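You operate a simulated robot arm through the tools that you are given. There is no shell and no other tool.

You are at the controls of a simulated robot arm. One attempt, no reset.

## Task
Set machine one's pressure to about 30 MPa with the valve knob.
Fine: dial to 0, start it, close the dies, turn the knob by the display, open the dies again and switch off.

It is judged by the outcome, as a careful person would: the job done as asked, and still so three seconds after it is handed in. It fails if anything else is knocked over, pushed out of place, dropped, spilled or broken.

## Robot
A 6-joint arm with a two-finger gripper, fixed in place. Base frame: the origin is on the floor under the middle of its stand, x ahead of it, y to its left, z up; the work surface is at about z = 880. Lengths are in mm, angles in degrees, forces in N, time in s.
It reaches about 1637 mm from its shoulder. Its first joint turns from -166.0 to 166.0 degrees. Payload 3.43 kg.
Tool frame: the origin (TCP) lies between the finger pads and is the grasp point; the fingertips stand 20 mm ahead of it; z points along the fingers, y is the line along which they close. The gripper opens to 190 mm; its body begins 248 mm behind the TCP.
Orientation is that of the tool frame in the base frame, as a unit quaternion [w, x, y, z]. With the fingers straight down and closing along the base's y, the tool's x points along the base's -x, its y along +y and its z along -z.

## Interface
- The arm moves only by the tool jog_arm. Its arguments are lists of equal length, an entry for each row: "linear": the shift along the tool's x, y, z in units of 200 mm (1.0 is 200 mm), a list of three; "rotation": the turn, a rotation vector about the tool's x, y, z in units of 180 degrees (1.0 is 180 degrees), a list of three. In form: {"linear": [[x, y, z], ...], "rotation": [[rx, ry, rz], ...]}. A call has 1 to 20 rows; each row is the pose to reach, as a shift and turn from the pose commanded when the call began, along the tool's axes at that moment. "gripper" is the gripper command, from -1 (shut) to 1 (fully open), values between in proportion, set as the call begins (left out, the last holds). A call with a number of a shift or a turn outside -1 to 1 is refused whole. Rows are played at 5 a second. More than 50 mm and 8.6 degrees between two rows, or a gripper value outside its range, and nothing of the call is played. A pose out of reach is approached as far as the arm can. The call stops where the force on the tool passes 90 N (or 10 N more than at its start, if that is more) or the arm is blocked; 0.2 s more then pass. The fingers move at their own pace (about 45 mm/s each) and stop on an object; they squeeze with about 39 N. The grip force told is the motor's: it shows also when the fingers shut on nothing. Time passes only in rows, and 0.2 s behind the last, so rows that repeat a pose let the fingers close. The reply holds the time, the measured pose of the TCP, the force on the tool along the base axes, the opening and the grip force, in the units named above and with some noise, with the torque about the TCP (base axes, N m) and any sound that the robot's microphone picked up.
- Cameras (640 x 400 px; columns grow to the right, rows downward): "scene" is fixed at [221, -499, 1709]; the picture's right is [0.71, -0.70, 0.00], its down [-0.49, -0.50, -0.71] and it looks along [0.50, 0.51, -0.70] (base axes); focal length 308 px, centre (320, 200). "wrist" rides on the gripper at [70, -8, -288] in the tool frame; the picture's right is [0.12, 0.99, 0.00], its down [-0.96, 0.12, -0.25] and it looks along [-0.25, 0.03, 0.97] (tool axes); focal length 261 px, centre (320, 200).
- snapshot(camera): a new picture of that camera. The clock stands still meanwhile.
- lift_body(by): slides the trunk up (or, below 0, down) by that many mm; the arm rides with it, the base frame stays. It gives what a move gives, with no picture.
- locate(camera, pixels): there is no depth. For up to 12 entries [column, row, z] of the newest picture of that camera ("zoom" is the newest enlarged one), the place [x, y] in the base frame at which the ray of that pixel passes the height z, good to about 2 mm. The clock stands still meanwhile.
- enlarge(camera, box): a new picture of the part [left, top, right, bottom] of that camera's present view, enlarged. The clock stands still meanwhile.
- hand_in(): hands the job in; it is judged then, once.

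Leave the gripper open and the arm clear of the work at the hand-in unless told otherwise.

The tools are called after "Emit:" as a command line: name --argument value ..., lists and objects as JSON in quotes. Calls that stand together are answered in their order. jog_arm: Moves the arm, as the interface text tells. Its arguments: {"type":"object","properties":{"linear":{"type":"array"},"rotation":{"type":"array"},"gripper":{"type":"number"}},"required":["linear","rotation"]} The other tools are called the same way: lift_body (by) moves the trunk up or down; snapshot (camera) takes a picture; locate (camera, pixels) gives the place at which the rays of pixels pass given heights; enlarge (camera, box) takes an enlarged picture of a part of a camera's view; hand_in () hands the job in.

At the start:

```text
t: 0.0
eef_pos: [585.7, -50.8, 1400.4]
ee_rot: [0.0, 0.0, 1.0, 0.0]
force: [-0.4, 0.6, -0.1]
ft_torque: [-0.01, 0.03, 0.02]
grip_width: 190.1
grip_force: 0.1
trunk travel left (down, up): [-227.0, 13.0]
```

scene: 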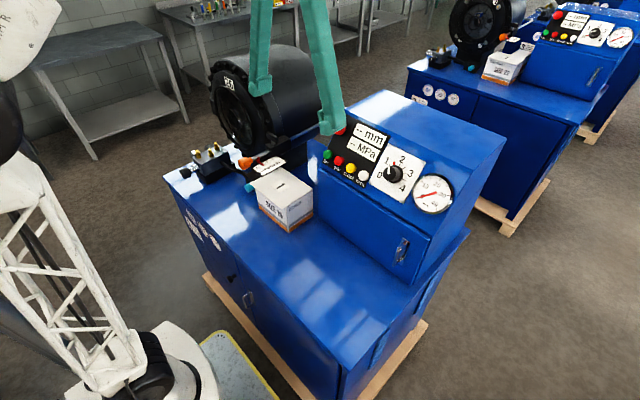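
wrist: 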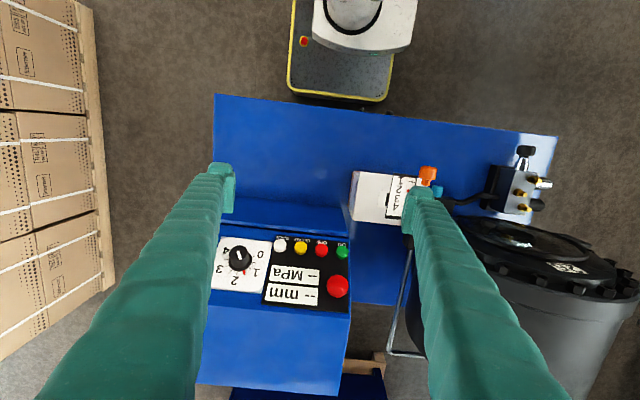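

I see a blue crimping machine with a panel (display "-- mm / -- MPa", coloured buttons around (325-365, 155-175), a selector dial at (395,175), a gauge at (433,193)) and a valve block near (205,160). I'll enlarge these to read them before touching anything.

Emit:
enlarge --camera "scene" --box '[300, 100, 470, 220]'

Emit:
enlarge --camera "scene" --box '[170, 120, 320, 230]'

Emit:
enlarge --camera "wrist" --box '[200, 220, 360, 310]'

Emit:
enlarge --camera "wrist" --box '[340, 130, 580, 260]'

```text
3.33 times, centred on (385, 160) of scene
```

zoom: 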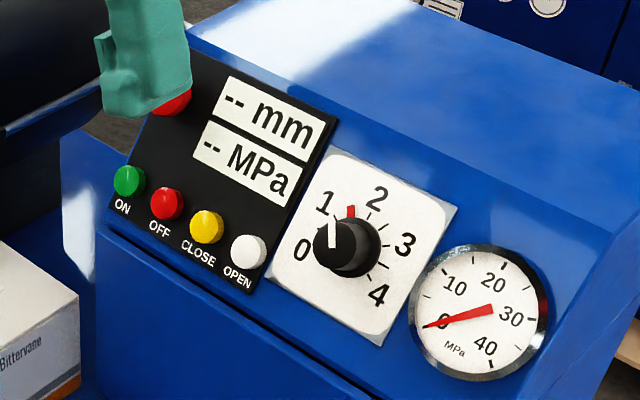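

```text
3.64 times, centred on (245, 175) of scene
```

zoom: 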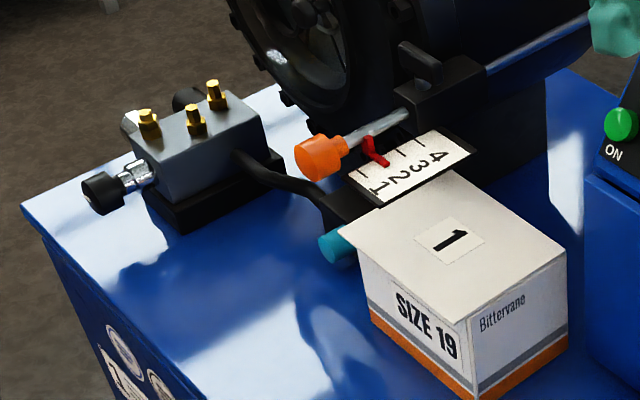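

```text
4.00 times, centred on (280, 265) of wrist
```

zoom: 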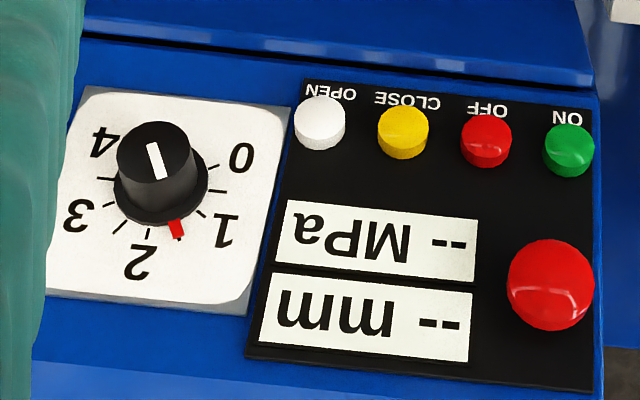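

```text
2.67 times, centred on (460, 195) of wrist
```

zoom: 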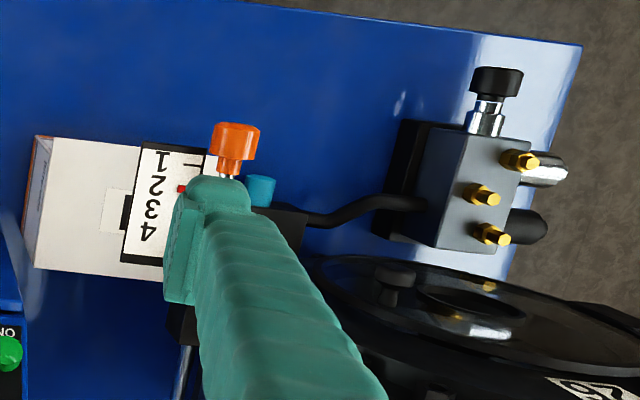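

The panel reads: green ON, red OFF, yellow CLOSE, white OPEN, a big red stop, and a dial 0–4 whose red pointer is near 1.5. The valve block with brass fittings at scene (205,160) carries a black knob at (187,172). Next I check the second machine and its numbering, and labels at (200,235) to be sure which is machine one.

Emit:
enlarge --camera "scene" --box '[410, 0, 640, 144]'

Emit:
enlarge --camera "scene" --box '[160, 190, 260, 252]'

Emit:
enlarge --camera "scene" --box '[170, 135, 250, 185]'

Emit:
enlarge --camera "scene" --box '[200, 40, 320, 115]'

```text
2.78 times, centred on (525, 72) of scene
```

zoom: 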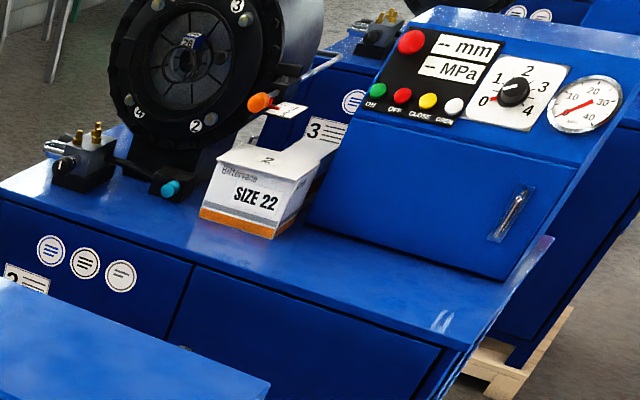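

```text
6.40 times, centred on (210, 221) of scene
```

zoom: 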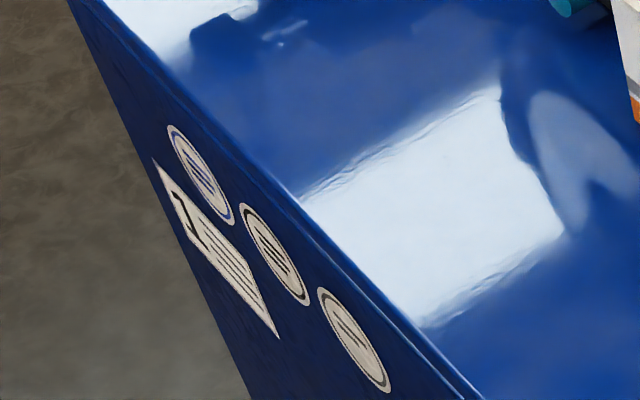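

```text
8.00 times, centred on (210, 160) of scene
```

zoom: 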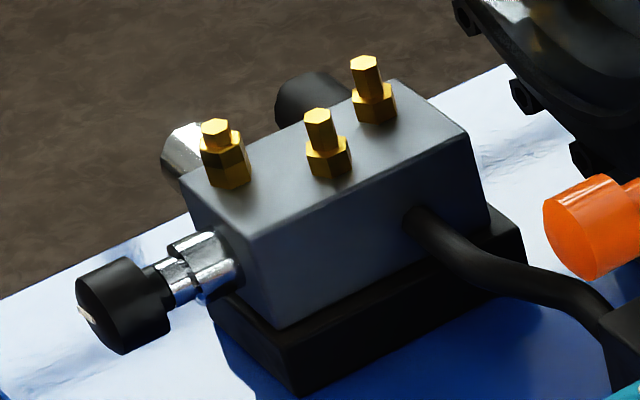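

```text
5.33 times, centred on (260, 78) of scene
```

zoom: 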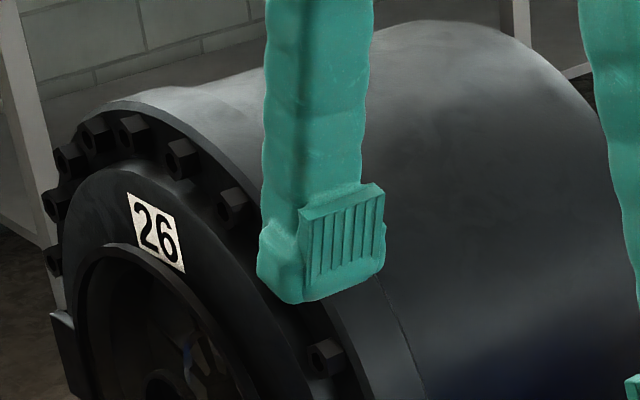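

Plate "1" on the near machine's front: it is machine one (the far ones are 2 and 3). Now I triangulate the buttons, dial and valve knob from both cameras: scene ON (327.4,154), OFF (338.8,160.9), CLOSE (350.8,167.5), OPEN (363.4,175), dial (390.1,172.9), valve knob (185,173); wrist ON (342,251), OFF (321.5,249.5), CLOSE (301,247), OPEN (280,244.5), dial (239,252.5), knob (526.4,150.8).

Emit:
locate --camera "scene" --pixels '[[327.4, 154, 1000], [327.4, 154, 1200], [338.8, 160.9, 1000], [338.8, 160.9, 1200], [350.8, 167.5, 1000], [350.8, 167.5, 1200], [363.4, 175, 1000], [363.4, 175, 1200], [390.1, 172.9, 1000], [390.1, 172.9, 1200], [185, 173, 900], [185, 173, 1100]]'

Emit:
locate --camera "wrist" --pixels '[[342, 251.2, 1000], [342, 251.2, 1200], [321.5, 249.5, 1000], [321.5, 249.5, 1200], [301, 247, 1000], [301, 247, 1200], [280.2, 244.5, 1000], [280.2, 244.5, 1200], [239.2, 252.5, 1000], [239.2, 252.5, 1200], [526.4, 150.8, 900], [526.4, 150.8, 1100]]'

```text
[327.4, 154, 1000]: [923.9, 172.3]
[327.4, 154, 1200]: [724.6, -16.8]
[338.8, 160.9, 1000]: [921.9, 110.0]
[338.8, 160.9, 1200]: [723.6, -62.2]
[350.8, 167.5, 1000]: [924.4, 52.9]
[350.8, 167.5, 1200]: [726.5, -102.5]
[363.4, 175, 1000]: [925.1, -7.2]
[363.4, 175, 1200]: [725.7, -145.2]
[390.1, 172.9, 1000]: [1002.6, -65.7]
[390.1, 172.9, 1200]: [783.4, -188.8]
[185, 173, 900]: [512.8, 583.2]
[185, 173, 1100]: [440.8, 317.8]
```

```text
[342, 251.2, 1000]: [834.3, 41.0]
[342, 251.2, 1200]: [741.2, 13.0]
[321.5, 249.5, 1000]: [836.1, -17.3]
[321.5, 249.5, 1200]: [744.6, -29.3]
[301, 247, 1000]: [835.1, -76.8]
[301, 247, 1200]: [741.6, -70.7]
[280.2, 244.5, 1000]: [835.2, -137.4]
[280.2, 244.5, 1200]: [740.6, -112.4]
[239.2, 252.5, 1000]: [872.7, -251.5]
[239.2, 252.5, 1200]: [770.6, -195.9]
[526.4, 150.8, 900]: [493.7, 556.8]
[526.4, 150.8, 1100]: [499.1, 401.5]
```

Triangulated: buttons at about x 759, z 1164, y = 18 (ON), −27 (OFF), −72 (CLOSE), −117 (OPEN); dial top at (762,−194,1212); valve knob at (495,519,949). Now the panel tilt: dial-plate corners, scene (369.4,183.4) and (387.4,145), wrist (273,242) and (261.2,293.8).

Emit:
locate --camera "scene" --pixels '[[369.4, 183.4, 1100], [369.4, 183.4, 1300], [387.4, 145, 1100], [387.4, 145, 1300], [366.4, 138.6, 1100], [366.4, 138.6, 1300], [357.5, 159.1, 1100], [357.5, 159.1, 1300]]'

Emit:
locate --camera "wrist" --pixels '[[273, 242, 1100], [273, 242, 1300], [261.2, 293.8, 1100], [261.2, 293.8, 1300], [269, 285, 1100], [269, 285, 1300], [272, 235, 1100], [272, 235, 1300]]'

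```text
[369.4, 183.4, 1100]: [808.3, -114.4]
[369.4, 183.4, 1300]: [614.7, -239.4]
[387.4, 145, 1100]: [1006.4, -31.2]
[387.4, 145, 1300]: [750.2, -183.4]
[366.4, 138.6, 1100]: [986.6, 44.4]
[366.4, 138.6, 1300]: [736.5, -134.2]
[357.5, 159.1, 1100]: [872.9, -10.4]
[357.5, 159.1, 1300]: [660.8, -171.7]
```

```text
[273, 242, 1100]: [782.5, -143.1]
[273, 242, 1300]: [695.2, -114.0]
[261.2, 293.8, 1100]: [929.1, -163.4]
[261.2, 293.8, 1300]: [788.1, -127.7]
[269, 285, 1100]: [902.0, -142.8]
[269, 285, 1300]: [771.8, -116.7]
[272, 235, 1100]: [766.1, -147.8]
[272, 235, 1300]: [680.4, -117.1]
```

The plate leans about 55° from horizontal, so the panel normal is about (−0.82, 0, 0.57), and the dial's axis passes through about (798,−197,1190) with the knob standing ~42 mm proud. I tilt the tool −55° about its y and move to a standoff in front of the dial, narrowing the fingers to about 75 mm.

Emit:
jog_arm --linear '[[-0.061, -0.0913, 0.0813], [-0.122, -0.1825, 0.1625], [-0.183, -0.2738, 0.2438], [-0.244, -0.365, 0.325], [-0.305, -0.4563, 0.4063], [-0.366, -0.5475, 0.4875], [-0.427, -0.6388, 0.5688], [-0.488, -0.73, 0.65], [-0.488, -0.73, 0.65]]' --rotation '[[0, -0.0382, 0], [0, -0.0764, 0], [0, -0.1146, 0], [0, -0.1528, 0], [0, -0.191, 0], [0, -0.2292, 0], [0, -0.2674, 0], [0, -0.3056, 0], [0, -0.3056, 0]]' --gripper -0.2

```text
t: 2.0
eef_pos: [687.1, -200.8, 1261.9]
ee_rot: [0.457, 0.001, 0.889, 0.004]
force: [-0.2, -0.5, 0.2]
ft_torque: [-0.01, -0.03, -0.03]
grip_width: 76.1
grip_force: 0.0
trunk travel left (down, up): [-227.0, 13.0]
```

The tool is tilted about right (measured [687,−201,1262]). I look from the wrist and the scene to check alignment with the dial.

Emit:
snapshot --camera "wrist"

Emit:
enlarge --camera "scene" --box '[300, 80, 492, 200]'

```text
taken
```

wrist: 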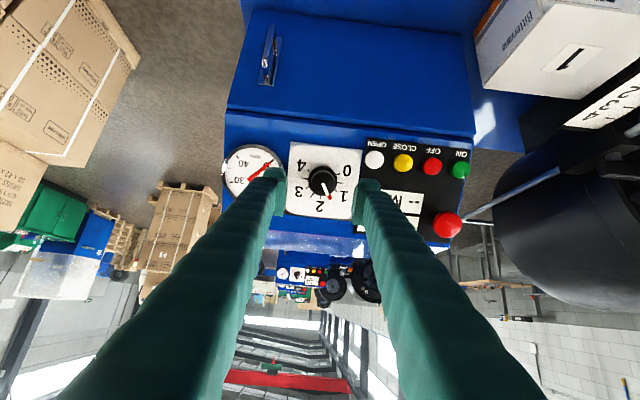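

```text
3.33 times, centred on (396, 140) of scene
```

zoom: 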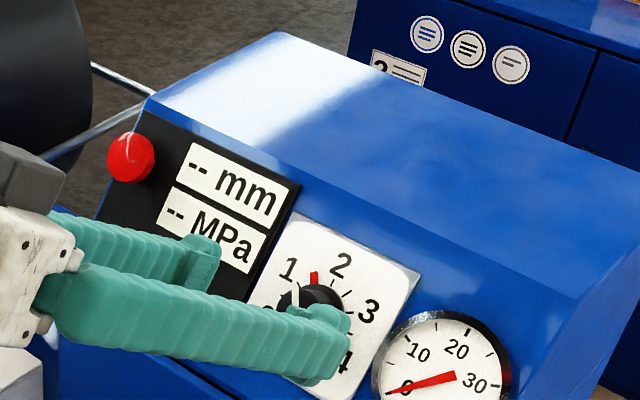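

The tool axis should pass image point (319.7,181) at the knob's height; the knob top shows near (322,178). I enlarge to measure exactly.

Emit:
enlarge --camera "wrist" --box '[270, 130, 390, 205]'

```text
5.33 times, centred on (330, 168) of wrist
```

zoom: 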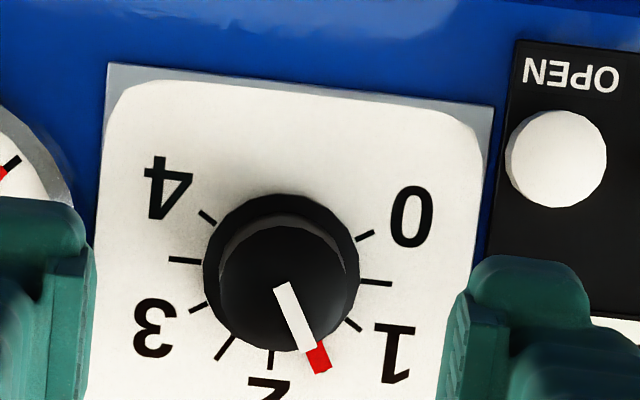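

Ticks are 30° per half step; the red pointer is at 1.5, so it needs 90° counter‑clockwise (as seen from the front). I refine the plate's geometry with another enlarged view covering the whole plate.

Emit:
enlarge --camera "wrist" --box '[220, 130, 476, 290]'

Emit:
locate --camera "wrist" --pixels '[[362.4, 150.1, 1100], [362.4, 150.1, 1200], [290.2, 142.1, 1100], [290.2, 142.1, 1200], [323.1, 183, 1180], [323.1, 183, 1240], [322.9, 181, 1180], [322.9, 181, 1240]]'

```text
2.50 times, centred on (348, 210) of wrist
```

zoom: 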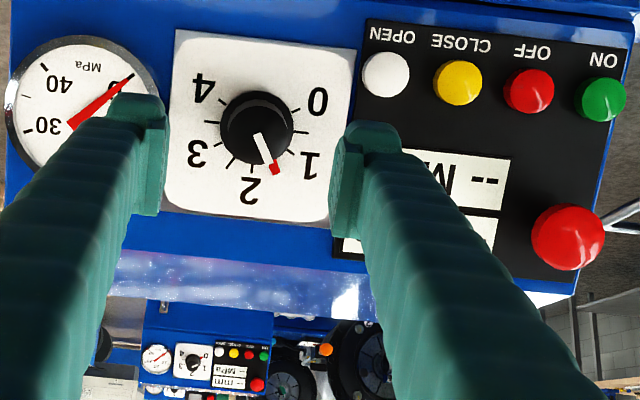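

```text
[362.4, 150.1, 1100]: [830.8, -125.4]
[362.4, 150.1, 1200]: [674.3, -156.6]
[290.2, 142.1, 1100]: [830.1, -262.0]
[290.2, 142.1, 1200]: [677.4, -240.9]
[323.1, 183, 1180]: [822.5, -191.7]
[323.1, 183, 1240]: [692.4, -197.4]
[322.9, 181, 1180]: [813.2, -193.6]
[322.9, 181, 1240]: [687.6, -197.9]
```

Alignment: the knob centre lies about 5–6 mm to the tool's +y and ~2 mm upslope of the tool axis; tilt is good. I correct that, pre-rotate the wrist +45° about the tool z, and set the opening to ~60 mm, still at standoff.

Emit:
jog_arm --linear '[[-0.002, 0.005, 0], [-0.004, 0.01, 0], [-0.006, 0.015, 0], [-0.008, 0.02, 0], [-0.01, 0.025, 0], [-0.01, 0.0275, 0], [-0.01, 0.0275, 0]]' --rotation '[[0, 0, 0.042], [0, 0, 0.084], [0, 0, 0.126], [0, 0, 0.168], [0, 0, 0.21], [0, 0, 0.25], [0, 0, 0.25]]' --gripper -0.368

Emit:
enlarge --camera "wrist" --box '[220, 110, 420, 235]'

```text
t: 3.6
eef_pos: [689.1, -192.0, 1267.7]
ee_rot: [0.424, 0.34, 0.82, 0.178]
force: [-0.2, -0.4, 0.7]
ft_torque: [-0.05, -0.03, 0.03]
grip_width: 59.9
grip_force: 0.0
trunk travel left (down, up): [-227.0, 13.0]
```

```text
3.20 times, centred on (320, 172) of wrist
```

zoom: 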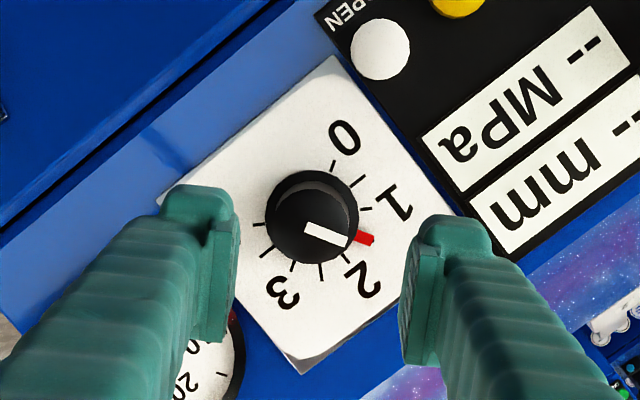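

I zoom on the knob to compare its centre with the tool axis.

Emit:
enlarge --camera "wrist" --box '[280, 155, 360, 205]'

```text
8.00 times, centred on (320, 180) of wrist
```

zoom: 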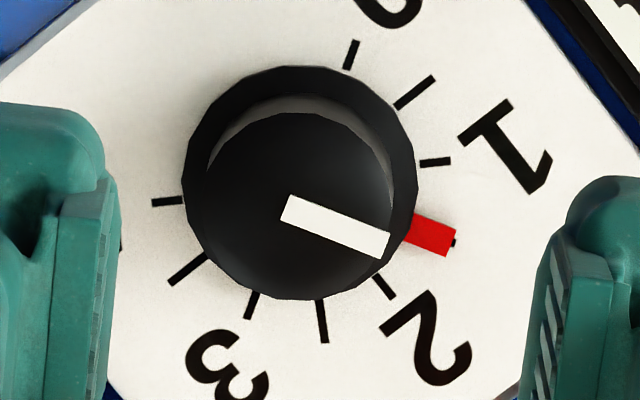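

Knob top centre is at wrist (317.5,180.6), tool axis predicted at (319.6,181.9), so ~3 mm off. To separate noise from real offset I hold the pose one row and re-read.

Emit:
jog_arm --linear '[[0, 0, 0]]' --rotation '[[0, 0, 0]]'

Emit:
jog_arm --linear '[[0, 0, 0]]' --rotation '[[0, 0, 0]]'

Emit:
enlarge --camera "wrist" --box '[280, 155, 360, 205]'

```text
t: 4.0
eef_pos: [687.4, -193.4, 1269.6]
ee_rot: [0.424, 0.34, 0.821, 0.178]
force: [0.8, 0.1, 0.6]
ft_torque: [0.03, -0.02, 0.0]
grip_width: 59.6
grip_force: 0.0
trunk travel left (down, up): [-227.0, 13.0]
```

```text
t: 4.4
eef_pos: [688.0, -191.1, 1269.4]
ee_rot: [0.423, 0.34, 0.82, 0.178]
force: [0.8, -0.8, -0.2]
ft_torque: [-0.01, 0.01, -0.02]
grip_width: 60.2
grip_force: 0.0
trunk travel left (down, up): [-227.0, 13.0]
```

```text
8.00 times, centred on (320, 180) of wrist
```

zoom: 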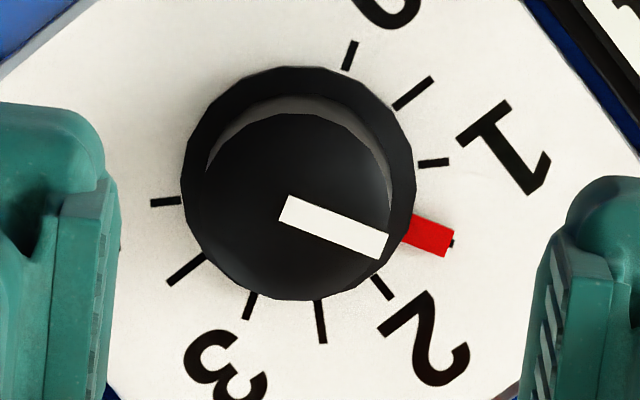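

Pose noise is ~1–2 mm. The knob sits ~3 mm toward the tool's −y; I shift that and advance 90 mm along the tool z, so the fingertips come around the knob but stay off the plate.

Emit:
jog_arm --linear '[[0.002, -0.0155, 0.06], [0.002, -0.0155, 0.12], [0.002, -0.0155, 0.18], [0.002, -0.0155, 0.24], [0.002, -0.0155, 0.3], [0.002, -0.0155, 0.36], [0.002, -0.0155, 0.41], [0.002, -0.0155, 0.45]]' --rotation '[[0, 0, 0], [0, 0, 0], [0, 0, 0], [0, 0, 0], [0, 0, 0], [0, 0, 0], [0, 0, 0], [0, 0, 0]]'

Emit:
enlarge --camera "wrist" --box '[240, 130, 400, 230]'

Emit:
enlarge --camera "scene" --box '[320, 110, 448, 190]'

```text
t: 6.2
eef_pos: [757.0, -193.3, 1219.1]
ee_rot: [0.427, 0.34, 0.819, 0.177]
force: [0.0, -0.1, 0.2]
ft_torque: [0.02, 0.01, -0.05]
grip_width: 59.9
grip_force: 0.2
trunk travel left (down, up): [-227.0, 13.0]
```

```text
4.00 times, centred on (320, 180) of wrist
```

zoom: 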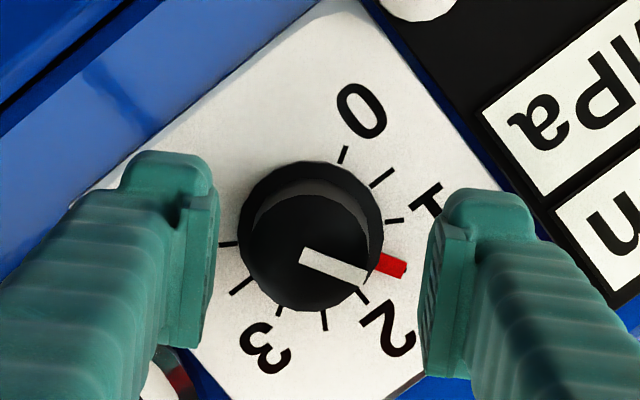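

```text
5.00 times, centred on (384, 150) of scene
```

zoom: 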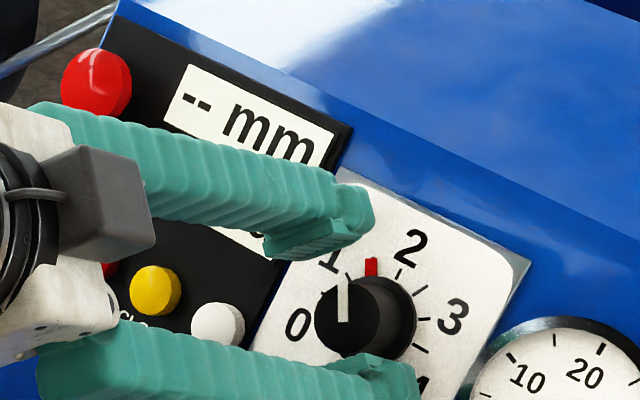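

The knob top is ~8 mm ahead of the TCP and ~3 mm to tool −y. I shift by that, advance 15 mm, then close on the knob.

Emit:
jog_arm --linear '[[0.003, -0.008, 0.02], [0.006, -0.0155, 0.04], [0.006, -0.0155, 0.06], [0.006, -0.0155, 0.075], [0.006, -0.0155, 0.075]]' --rotation '[[0, 0, 0], [0, 0, 0], [0, 0, 0], [0, 0, 0], [0, 0, 0]]'

Emit:
enlarge --camera "wrist" --box '[240, 130, 400, 230]'

Emit:
enlarge --camera "scene" --box '[340, 130, 436, 190]'

```text
t: 7.4
eef_pos: [767.3, -195.4, 1207.9]
ee_rot: [0.426, 0.34, 0.82, 0.177]
force: [-0.8, 0.2, 0.3]
ft_torque: [0.01, 0.02, 0.0]
grip_width: 59.7
grip_force: 0.0
trunk travel left (down, up): [-227.0, 13.0]
```

```text
4.00 times, centred on (320, 180) of wrist
```

zoom: 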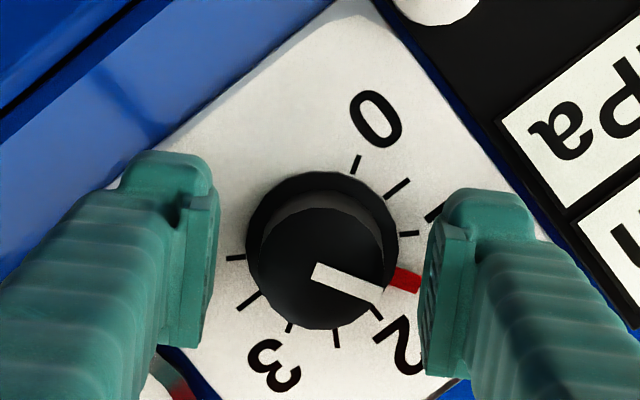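

```text
6.67 times, centred on (388, 160) of scene
```

zoom: 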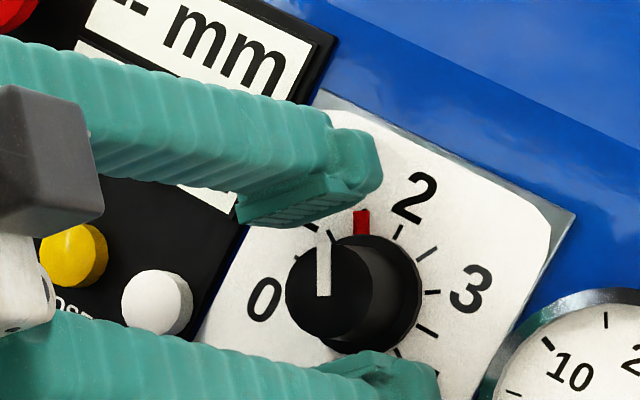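

Knob is centred between the pads (zoom x≈322 between 210 and 430) and fingertips are ~15 mm above the plate. I close on it.

Emit:
jog_arm --linear '[[0, 0, 0], [0, 0, 0], [0, 0, 0], [0, 0, 0]]' --rotation '[[0, 0, 0], [0, 0, 0], [0, 0, 0], [0, 0, 0]]' --gripper -1

Emit:
enlarge --camera "wrist" --box '[240, 130, 400, 230]'

```text
t: 8.4
eef_pos: [768.1, -195.4, 1208.0]
ee_rot: [0.427, 0.339, 0.819, 0.177]
force: [3.6, 1.6, 1.3]
ft_torque: [0.05, -0.04, 0.01]
grip_width: 35.3
grip_force: 44.7
trunk travel left (down, up): [-227.0, 13.0]
```

```text
4.00 times, centred on (320, 180) of wrist
```

zoom: 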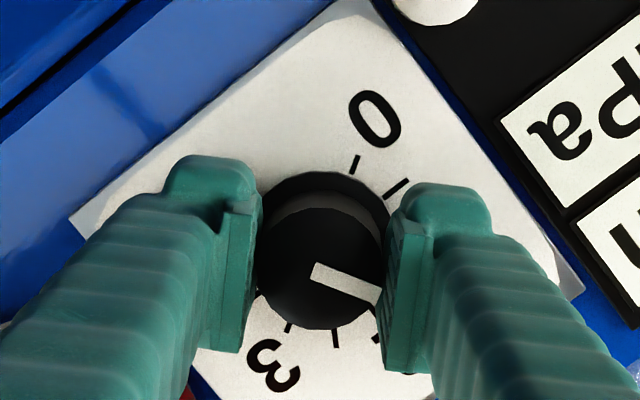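

Gripped at 35.3 mm with 45 N and almost no side force. I turn −30° about the tool z first (counter‑clockwise from the front) and check.

Emit:
jog_arm --linear '[[0, 0, 0], [0, 0, 0], [0, 0, 0], [0, 0, 0], [0, 0, 0], [0, 0, 0]]' --rotation '[[0, 0, -0.0278], [0, 0, -0.0556], [0, 0, -0.0833], [0, 0, -0.1111], [0, 0, -0.1389], [0, 0, -0.1667]]'

Emit:
enlarge --camera "wrist" --box '[240, 130, 400, 230]'

Emit:
enlarge --camera "scene" --box '[340, 130, 436, 190]'

```text
t: 9.8
eef_pos: [767.4, -196.0, 1208.1]
ee_rot: [0.458, 0.115, 0.879, 0.06]
force: [-16.8, 1.8, 1.7]
ft_torque: [0.05, 0.13, 0.02]
grip_width: 35.2
grip_force: 45.0
trunk travel left (down, up): [-227.0, 13.0]
```

```text
4.00 times, centred on (320, 180) of wrist
```

zoom: 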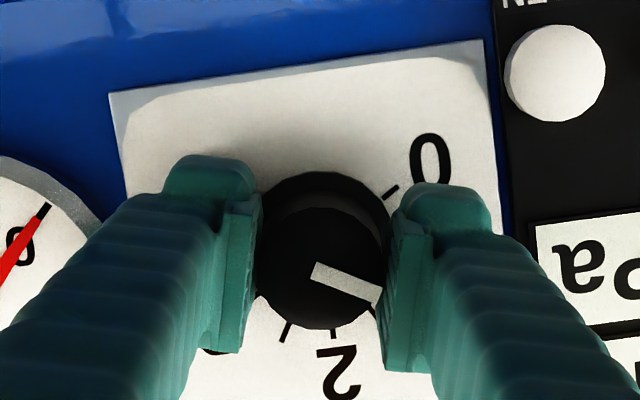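

```text
6.67 times, centred on (388, 160) of scene
```

zoom: 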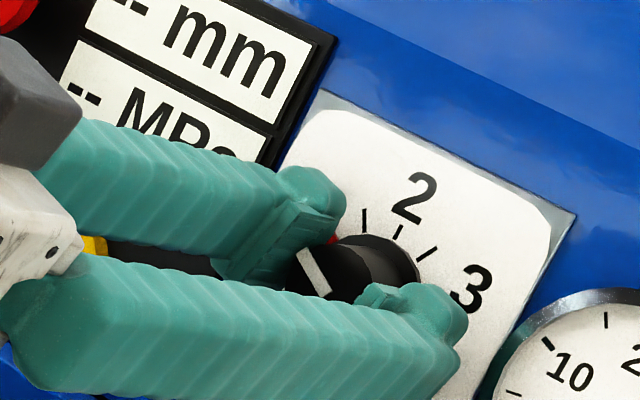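

The knob turns with the gripper (white line fixed in wrist view), force −17 N is fine. I turn another −60°.

Emit:
jog_arm --linear '[[0, 0, 0], [0, 0, 0], [0, 0, 0], [0, 0, 0], [0, 0, 0], [0, 0, 0], [0, 0, 0], [0, 0, 0], [0, 0, 0], [0, 0, 0], [0, 0, 0], [0, 0, 0]]' --rotation '[[0, 0, -0.0278], [0, 0, -0.0556], [0, 0, -0.0833], [0, 0, -0.1111], [0, 0, -0.1389], [0, 0, -0.1667], [0, 0, -0.1944], [0, 0, -0.2222], [0, 0, -0.25], [0, 0, -0.2778], [0, 0, -0.3056], [0, 0, -0.3333]]'

Emit:
enlarge --camera "wrist" --box '[240, 130, 400, 230]'

Emit:
enlarge --camera "scene" --box '[340, 130, 436, 190]'

```text
t: 12.4
eef_pos: [766.7, -194.8, 1208.3]
ee_rot: [0.427, -0.339, 0.819, -0.178]
force: [-21.7, 5.7, 5.9]
ft_torque: [0.3, 0.1, -0.28]
grip_width: 35.3
grip_force: 44.7
trunk travel left (down, up): [-227.0, 13.0]
```

```text
4.00 times, centred on (320, 180) of wrist
```

zoom: 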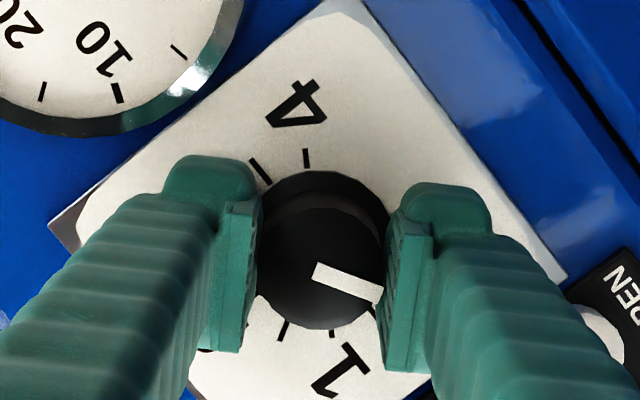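

```text
6.67 times, centred on (388, 160) of scene
```

zoom: 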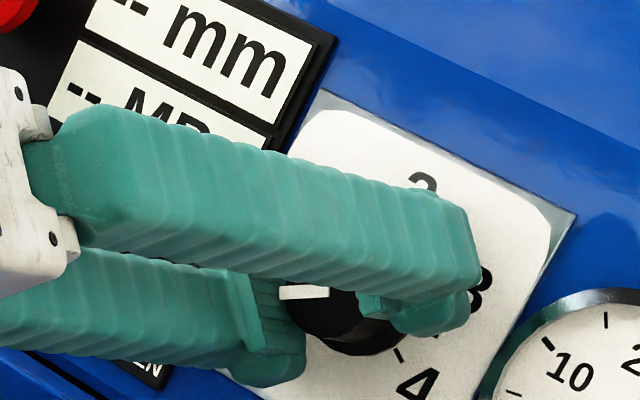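

Turned 90° in all; a small torque (0.4 N m) suggests the end stop at 0. I release to ~60 mm and look.

Emit:
jog_arm --linear '[[0, 0, 0], [0, 0, 0], [0, 0, 0]]' --rotation '[[0, 0, 0], [0, 0, 0], [0, 0, 0]]' --gripper -0.368

Emit:
enlarge --camera "wrist" --box '[240, 130, 400, 230]'

```text
t: 13.2
eef_pos: [768.1, -194.7, 1206.5]
ee_rot: [0.427, -0.339, 0.82, -0.176]
force: [-0.7, 0.5, -0.3]
ft_torque: [0.02, 0.04, 0.0]
grip_width: 59.9
grip_force: 0.0
trunk travel left (down, up): [-227.0, 13.0]
```

```text
4.00 times, centred on (320, 180) of wrist
```

zoom: 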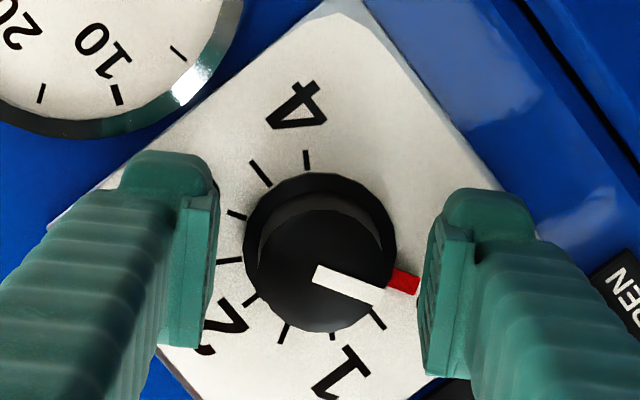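

The red pointer now sits at 0 (19° from centre, 30° past the 0.5 tick). I back straight out ~95 mm, then turn the wrist another −45° and shut the fingers to make a poker that is narrow along the button row.

Emit:
jog_arm --linear '[[0, 0, -0.08], [0, 0, -0.16], [0, 0, -0.24], [0, 0, -0.32], [0, 0, -0.4], [0, 0, -0.475]]' --rotation '[[0, 0, 0], [0, 0, 0], [0, 0, 0], [0, 0, 0], [0, 0, 0], [0, 0, 0]]'

Emit:
jog_arm --linear '[[0, 0, 0], [0, 0, 0], [0, 0, 0], [0, 0, 0], [0, 0, 0], [0, 0, 0], [0, 0, 0]]' --rotation '[[0, 0, -0.042], [0, 0, -0.084], [0, 0, -0.126], [0, 0, -0.168], [0, 0, -0.21], [0, 0, -0.25], [0, 0, -0.25]]' --gripper -1

Emit:
snapshot --camera "wrist"

Emit:
enlarge --camera "scene" --box '[300, 90, 460, 190]'

```text
t: 14.6
eef_pos: [697.3, -197.7, 1250.7]
ee_rot: [0.423, -0.34, 0.822, -0.17]
force: [0.0, -0.1, -0.4]
ft_torque: [-0.02, 0.03, 0.04]
grip_width: 60.0
grip_force: 0.0
trunk travel left (down, up): [-227.0, 13.0]
```

```text
t: 16.2
eef_pos: [694.6, -199.0, 1252.5]
ee_rot: [0.326, -0.629, 0.63, -0.319]
force: [0.2, -0.6, -1.0]
ft_torque: [-0.03, -0.01, 0.01]
grip_width: 0.0
grip_force: 34.6
trunk travel left (down, up): [-227.0, 13.0]
```

```text
taken
```

wrist: 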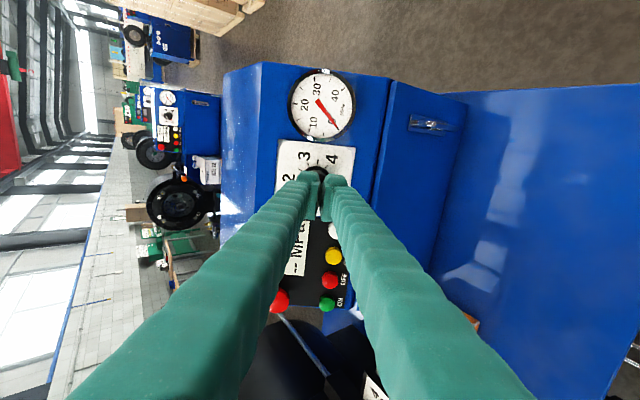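

```text
4.00 times, centred on (380, 140) of scene
```

zoom: 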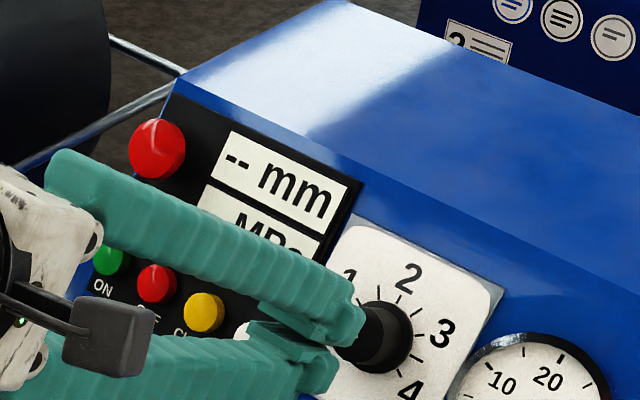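

The fingers are shut (V-shaped), dial standoff clear. In this wrist view the buttons are at OPEN (333,230), CLOSE (333,255), OFF (330,279), ON (327,303). I enlarge to refine their positions and check the dial pointer.

Emit:
enlarge --camera "wrist" --box '[240, 130, 400, 230]'

Emit:
enlarge --camera "wrist" --box '[260, 220, 388, 320]'

```text
4.00 times, centred on (320, 180) of wrist
```

zoom: 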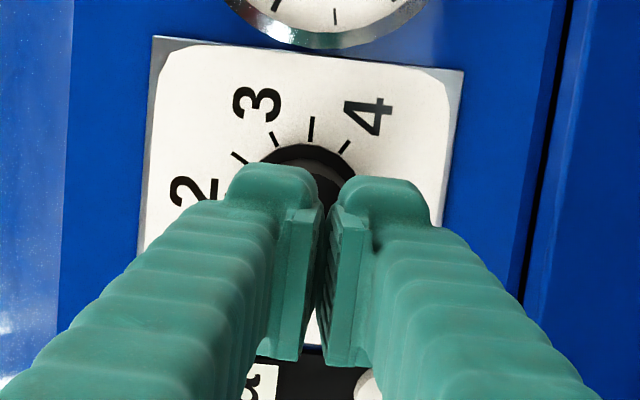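

```text
4.00 times, centred on (324, 270) of wrist
```

zoom: 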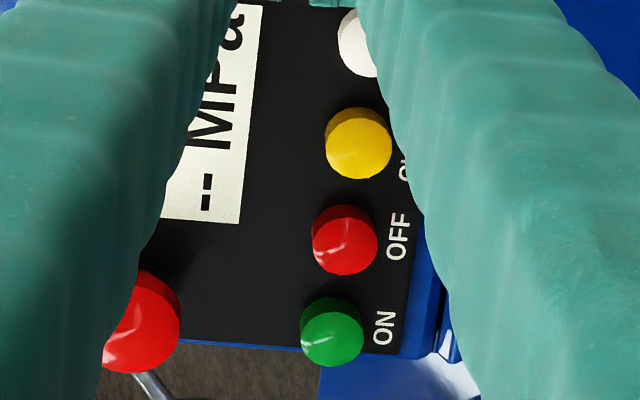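

I locate the button faces in this view: ON (328.2,305), OFF (331,282.5), CLOSE (335,257.5).

Emit:
locate --camera "wrist" --pixels '[[328.2, 305, 1150], [328.2, 305, 1180], [331, 282.5, 1150], [331, 282.5, 1180], [335, 257.5, 1150], [335, 257.5, 1180]]'

```text
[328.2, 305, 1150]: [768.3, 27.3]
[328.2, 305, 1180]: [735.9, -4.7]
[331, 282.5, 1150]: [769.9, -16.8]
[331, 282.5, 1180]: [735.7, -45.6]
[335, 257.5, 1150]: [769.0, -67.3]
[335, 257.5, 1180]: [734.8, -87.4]
```

ON's face comes to about (761, 18.5, 1159). I move laterally to the left in front of it, staying ~70 mm off the panel.

Emit:
jog_arm --linear '[[-0.17, 0.03, 0], [-0.34, 0.06, 0.0], [-0.5, 0.09, 0.02], [-0.67, 0.13, 0.04], [-0.84, 0.16, 0.07], [-1.0, 0.189, 0.1], [-1.0, 0.189, 0.1]]' --rotation '[[0, 0, 0], [0, 0, 0], [0, 0, 0], [0, 0, 0], [0, 0, 0], [0, 0, 0], [0, 0, 0]]'

Emit:
enlarge --camera "scene" --box '[300, 100, 460, 200]'

Emit:
enlarge --camera "wrist" --box '[240, 120, 400, 220]'

```text
t: 17.8
eef_pos: [684.9, 3.6, 1222.8]
ee_rot: [-0.326, 0.627, -0.627, 0.327]
force: [-0.3, 0.4, 0.5]
ft_torque: [-0.01, -0.01, -0.01]
grip_width: 0.1
grip_force: 34.7
trunk travel left (down, up): [-227.0, 13.0]
```

```text
4.00 times, centred on (380, 150) of scene
```

zoom: 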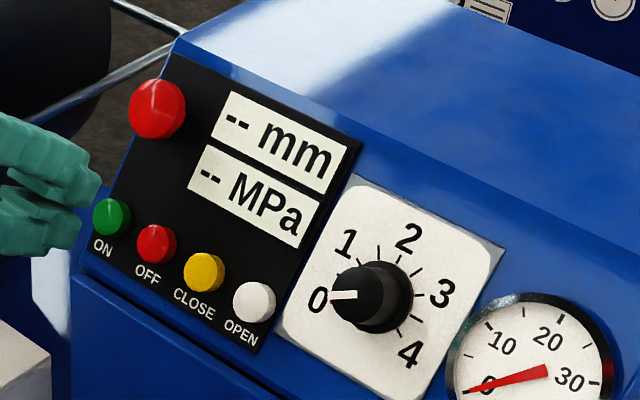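

```text
4.00 times, centred on (320, 170) of wrist
```

zoom: 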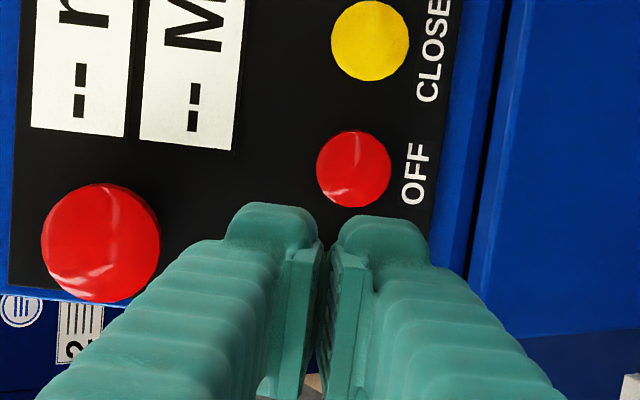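

Dial confirmed at 0 (white line toward "0"). I align on ON (shift x −14, y +8.5 mm) and approach to ~8 mm before its face.

Emit:
jog_arm --linear '[[-0.035, 0.02, 0.08], [-0.07, 0.0425, 0.16], [-0.07, 0.0425, 0.24], [-0.07, 0.0425, 0.3], [-0.07, 0.0425, 0.35], [-0.07, 0.0425, 0.35]]' --rotation '[[0, 0, 0], [0, 0, 0], [0, 0, 0], [0, 0, 0], [0, 0, 0], [0, 0, 0]]'

Emit:
enlarge --camera "scene" --box '[290, 110, 386, 170]'

Emit:
enlarge --camera "wrist" --box '[240, 120, 400, 220]'

```text
t: 19.2
eef_pos: [737.1, 19.0, 1176.0]
ee_rot: [-0.326, 0.627, -0.627, 0.327]
force: [-0.3, -0.8, 0.0]
ft_torque: [0.0, -0.04, -0.02]
grip_width: 0.1
grip_force: 34.4
trunk travel left (down, up): [-227.0, 13.0]
```

```text
6.67 times, centred on (338, 140) of scene
```

zoom: 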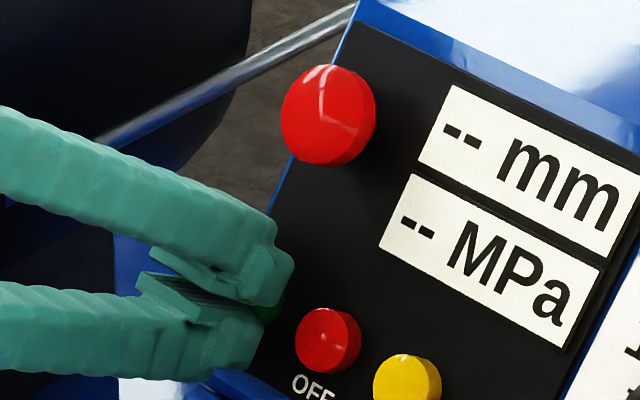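

```text
4.00 times, centred on (320, 170) of wrist
```

zoom: 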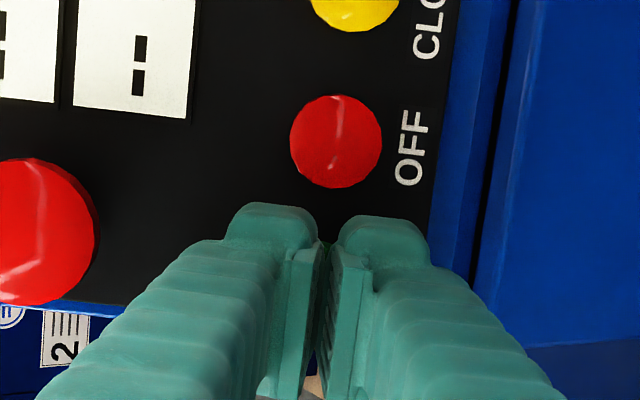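

ON is right behind the fingertips (green visible at zoom (270,300)); OFF is clear. I push forward in 2 mm steps, watching force.

Emit:
jog_arm --linear '[[0, 0, 0.01], [0, 0, 0.02], [0, 0, 0.03], [0, 0, 0.04]]' --rotation '[[0, 0, 0], [0, 0, 0], [0, 0, 0], [0, 0, 0]]'

```text
t: 20.2
eef_pos: [744.4, 18.7, 1169.6]
ee_rot: [0.327, -0.627, 0.628, -0.326]
force: [-1.9, 0.2, -0.1]
ft_torque: [0.0, 0.01, -0.01]
grip_width: 0.0
grip_force: 34.1
trunk travel left (down, up): [-227.0, 13.0]
```

Barely any force yet. I push on in 1 mm steps.

Emit:
jog_arm --linear '[[0, 0, 0.005], [0, 0, 0.01], [0, 0, 0.015], [0, 0, 0.02]]' --rotation '[[0, 0, 0], [0, 0, 0], [0, 0, 0], [0, 0, 0]]'

Emit:
enlarge --camera "scene" --box '[290, 110, 386, 170]'

```text
t: 21.2
eef_pos: [747.4, 17.8, 1166.6]
ee_rot: [0.327, -0.627, 0.627, -0.327]
force: [-5.0, -0.7, 1.6]
ft_torque: [0.02, -0.03, -0.03]
grip_width: 0.1
grip_force: 34.2
trunk travel left (down, up): [-227.0, 13.0]
heard: click
```

```text
6.67 times, centred on (338, 140) of scene
```

zoom: 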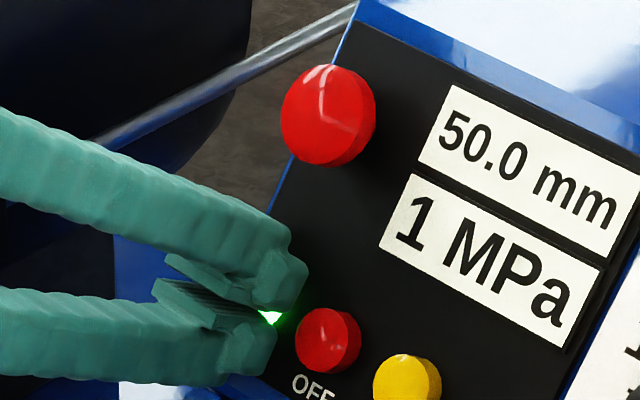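

Click heard; the display shows 50.0 mm / 1 MPa and ON is lit. I back off 40 mm, move 90 mm right to CLOSE, and come in to ~9 mm short of the pressing depth.

Emit:
jog_arm --linear '[[0, 0, -0.05], [0, 0, -0.12], [0, 0, -0.2], [0.15, 0, -0.2], [0.3, 0, -0.2], [0.4525, 0, -0.2], [0.4525, 0, -0.12], [0.4525, 0, -0.045], [0.4525, 0, -0.045]]' --rotation '[[0, 0, 0], [0, 0, 0], [0, 0, 0], [0, 0, 0], [0, 0, 0], [0, 0, 0], [0, 0, 0], [0, 0, 0], [0, 0, 0]]'

Emit:
enlarge --camera "scene" --box '[310, 120, 406, 180]'

Emit:
enlarge --camera "wrist" --box '[240, 120, 400, 220]'

```text
t: 23.2
eef_pos: [741.8, -72.5, 1172.9]
ee_rot: [0.327, -0.627, 0.627, -0.327]
force: [-0.3, 1.0, 0.2]
ft_torque: [0.01, -0.01, 0.02]
grip_width: 0.1
grip_force: 33.4
trunk travel left (down, up): [-227.0, 13.0]
```

```text
6.67 times, centred on (358, 150) of scene
```

zoom: 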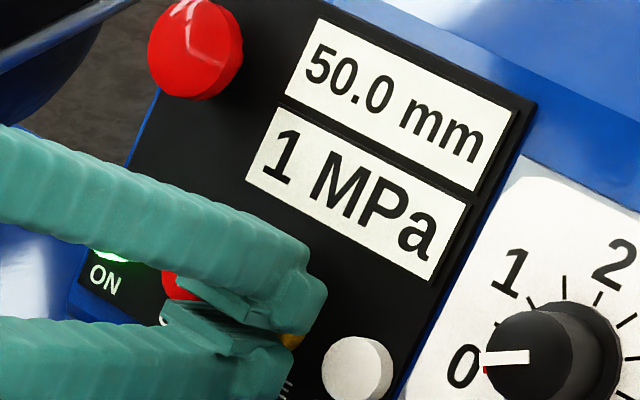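

```text
4.00 times, centred on (320, 170) of wrist
```

zoom: 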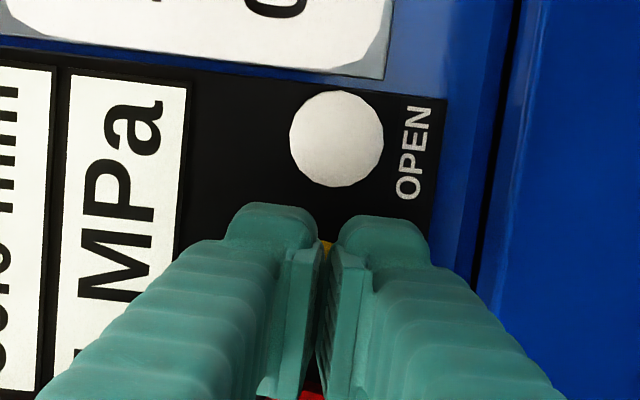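

Yellow CLOSE shows right between the tips; the machine is on. I press forward in small steps to the same depth that clicked for ON.

Emit:
jog_arm --linear '[[0, 0, 0.01], [0, 0, 0.02], [0, 0, 0.03], [0, 0, 0.04], [0, 0, 0.045]]' --rotation '[[0, 0, 0], [0, 0, 0], [0, 0, 0], [0, 0, 0], [0, 0, 0]]'

Emit:
enlarge --camera "scene" --box '[310, 120, 406, 180]'

```text
t: 24.4
eef_pos: [747.7, -71.8, 1167.0]
ee_rot: [0.327, -0.627, 0.627, -0.326]
force: [-8.6, -2.8, 2.6]
ft_torque: [-0.01, -0.08, -0.08]
grip_width: 0.1
grip_force: 34.3
trunk travel left (down, up): [-227.0, 13.0]
heard: click
```

```text
6.67 times, centred on (358, 150) of scene
```

zoom: 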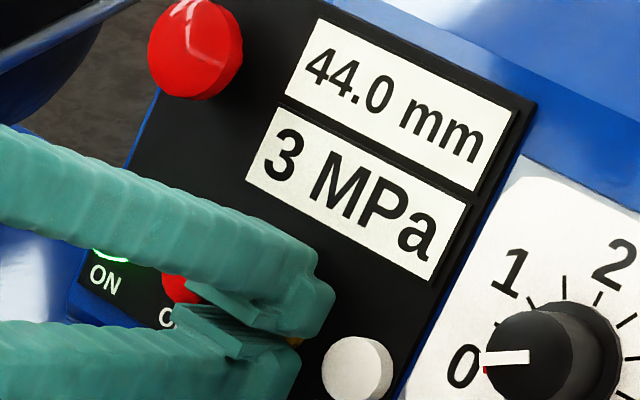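

Click; the dies are closing (44.0 mm, 3 MPa). I hold the pose for a few seconds and watch.

Emit:
jog_arm --linear '[[0, 0, 0], [0, 0, 0], [0, 0, 0], [0, 0, 0], [0, 0, 0], [0, 0, 0], [0, 0, 0], [0, 0, 0]]' --rotation '[[0, 0, 0], [0, 0, 0], [0, 0, 0], [0, 0, 0], [0, 0, 0], [0, 0, 0], [0, 0, 0], [0, 0, 0]]'

Emit:
enlarge --camera "scene" --box '[310, 120, 406, 180]'

```text
t: 26.2
eef_pos: [748.3, -71.2, 1167.3]
ee_rot: [-0.327, 0.628, -0.627, 0.327]
force: [-7.1, -2.4, 5.0]
ft_torque: [-0.02, -0.06, -0.02]
grip_width: 0.0
grip_force: 34.4
trunk travel left (down, up): [-227.0, 13.0]
```

```text
6.67 times, centred on (358, 150) of scene
```

zoom: 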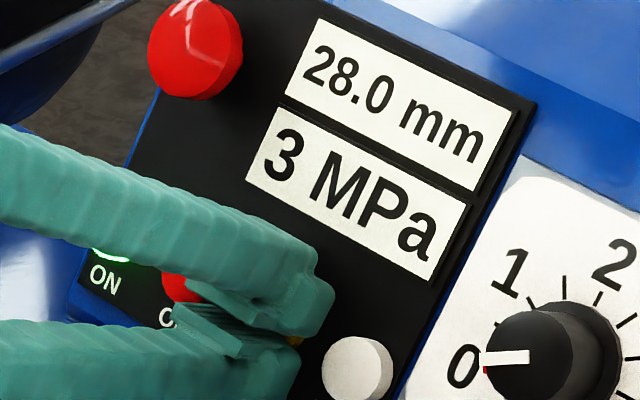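

28.0 mm now. I back off the button 12 mm to see whether the dies keep closing by themselves.

Emit:
jog_arm --linear '[[0, 0, -0.03], [0, 0, -0.06], [0, 0, -0.06]]' --rotation '[[0, 0, 0], [0, 0, 0], [0, 0, 0]]'

Emit:
enlarge --camera "scene" --box '[310, 120, 406, 180]'

Emit:
jog_arm --linear '[[0, 0, 0], [0, 0, 0], [0, 0, 0]]' --rotation '[[0, 0, 0], [0, 0, 0], [0, 0, 0]]'

Emit:
enlarge --camera "scene" --box '[310, 120, 406, 180]'

```text
t: 27.0
eef_pos: [738.3, -71.2, 1172.6]
ee_rot: [0.326, -0.627, 0.628, -0.326]
force: [0.3, 0.5, -0.6]
ft_torque: [0.0, 0.01, 0.0]
grip_width: 0.3
grip_force: 34.6
trunk travel left (down, up): [-227.0, 13.0]
```

```text
6.67 times, centred on (358, 150) of scene
```

zoom: 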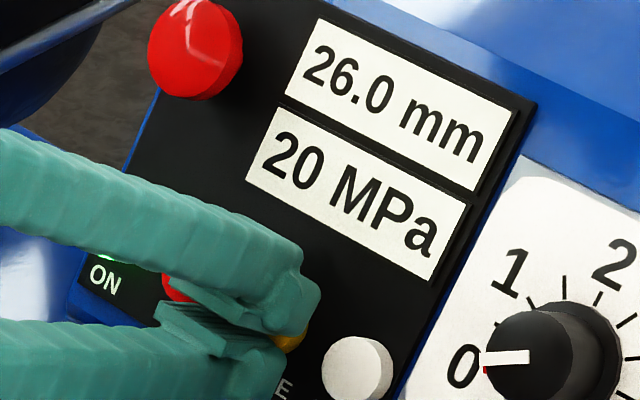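

```text
t: 27.8
eef_pos: [738.6, -72.2, 1173.6]
ee_rot: [-0.326, 0.628, -0.627, 0.327]
force: [0.1, 0.3, -0.3]
ft_torque: [0.02, 0.01, -0.04]
grip_width: 0.0
grip_force: 34.2
trunk travel left (down, up): [-227.0, 13.0]
```

```text
6.67 times, centred on (358, 150) of scene
```

zoom: 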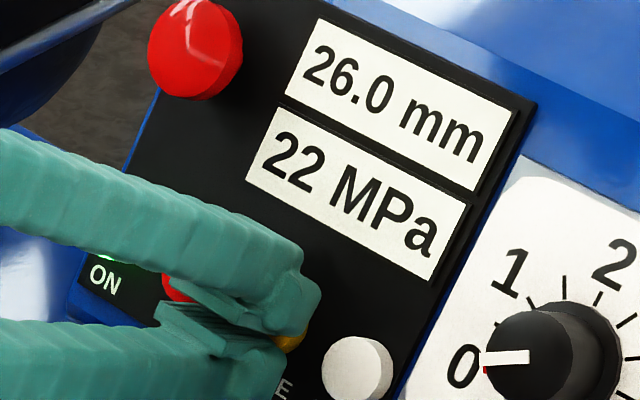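

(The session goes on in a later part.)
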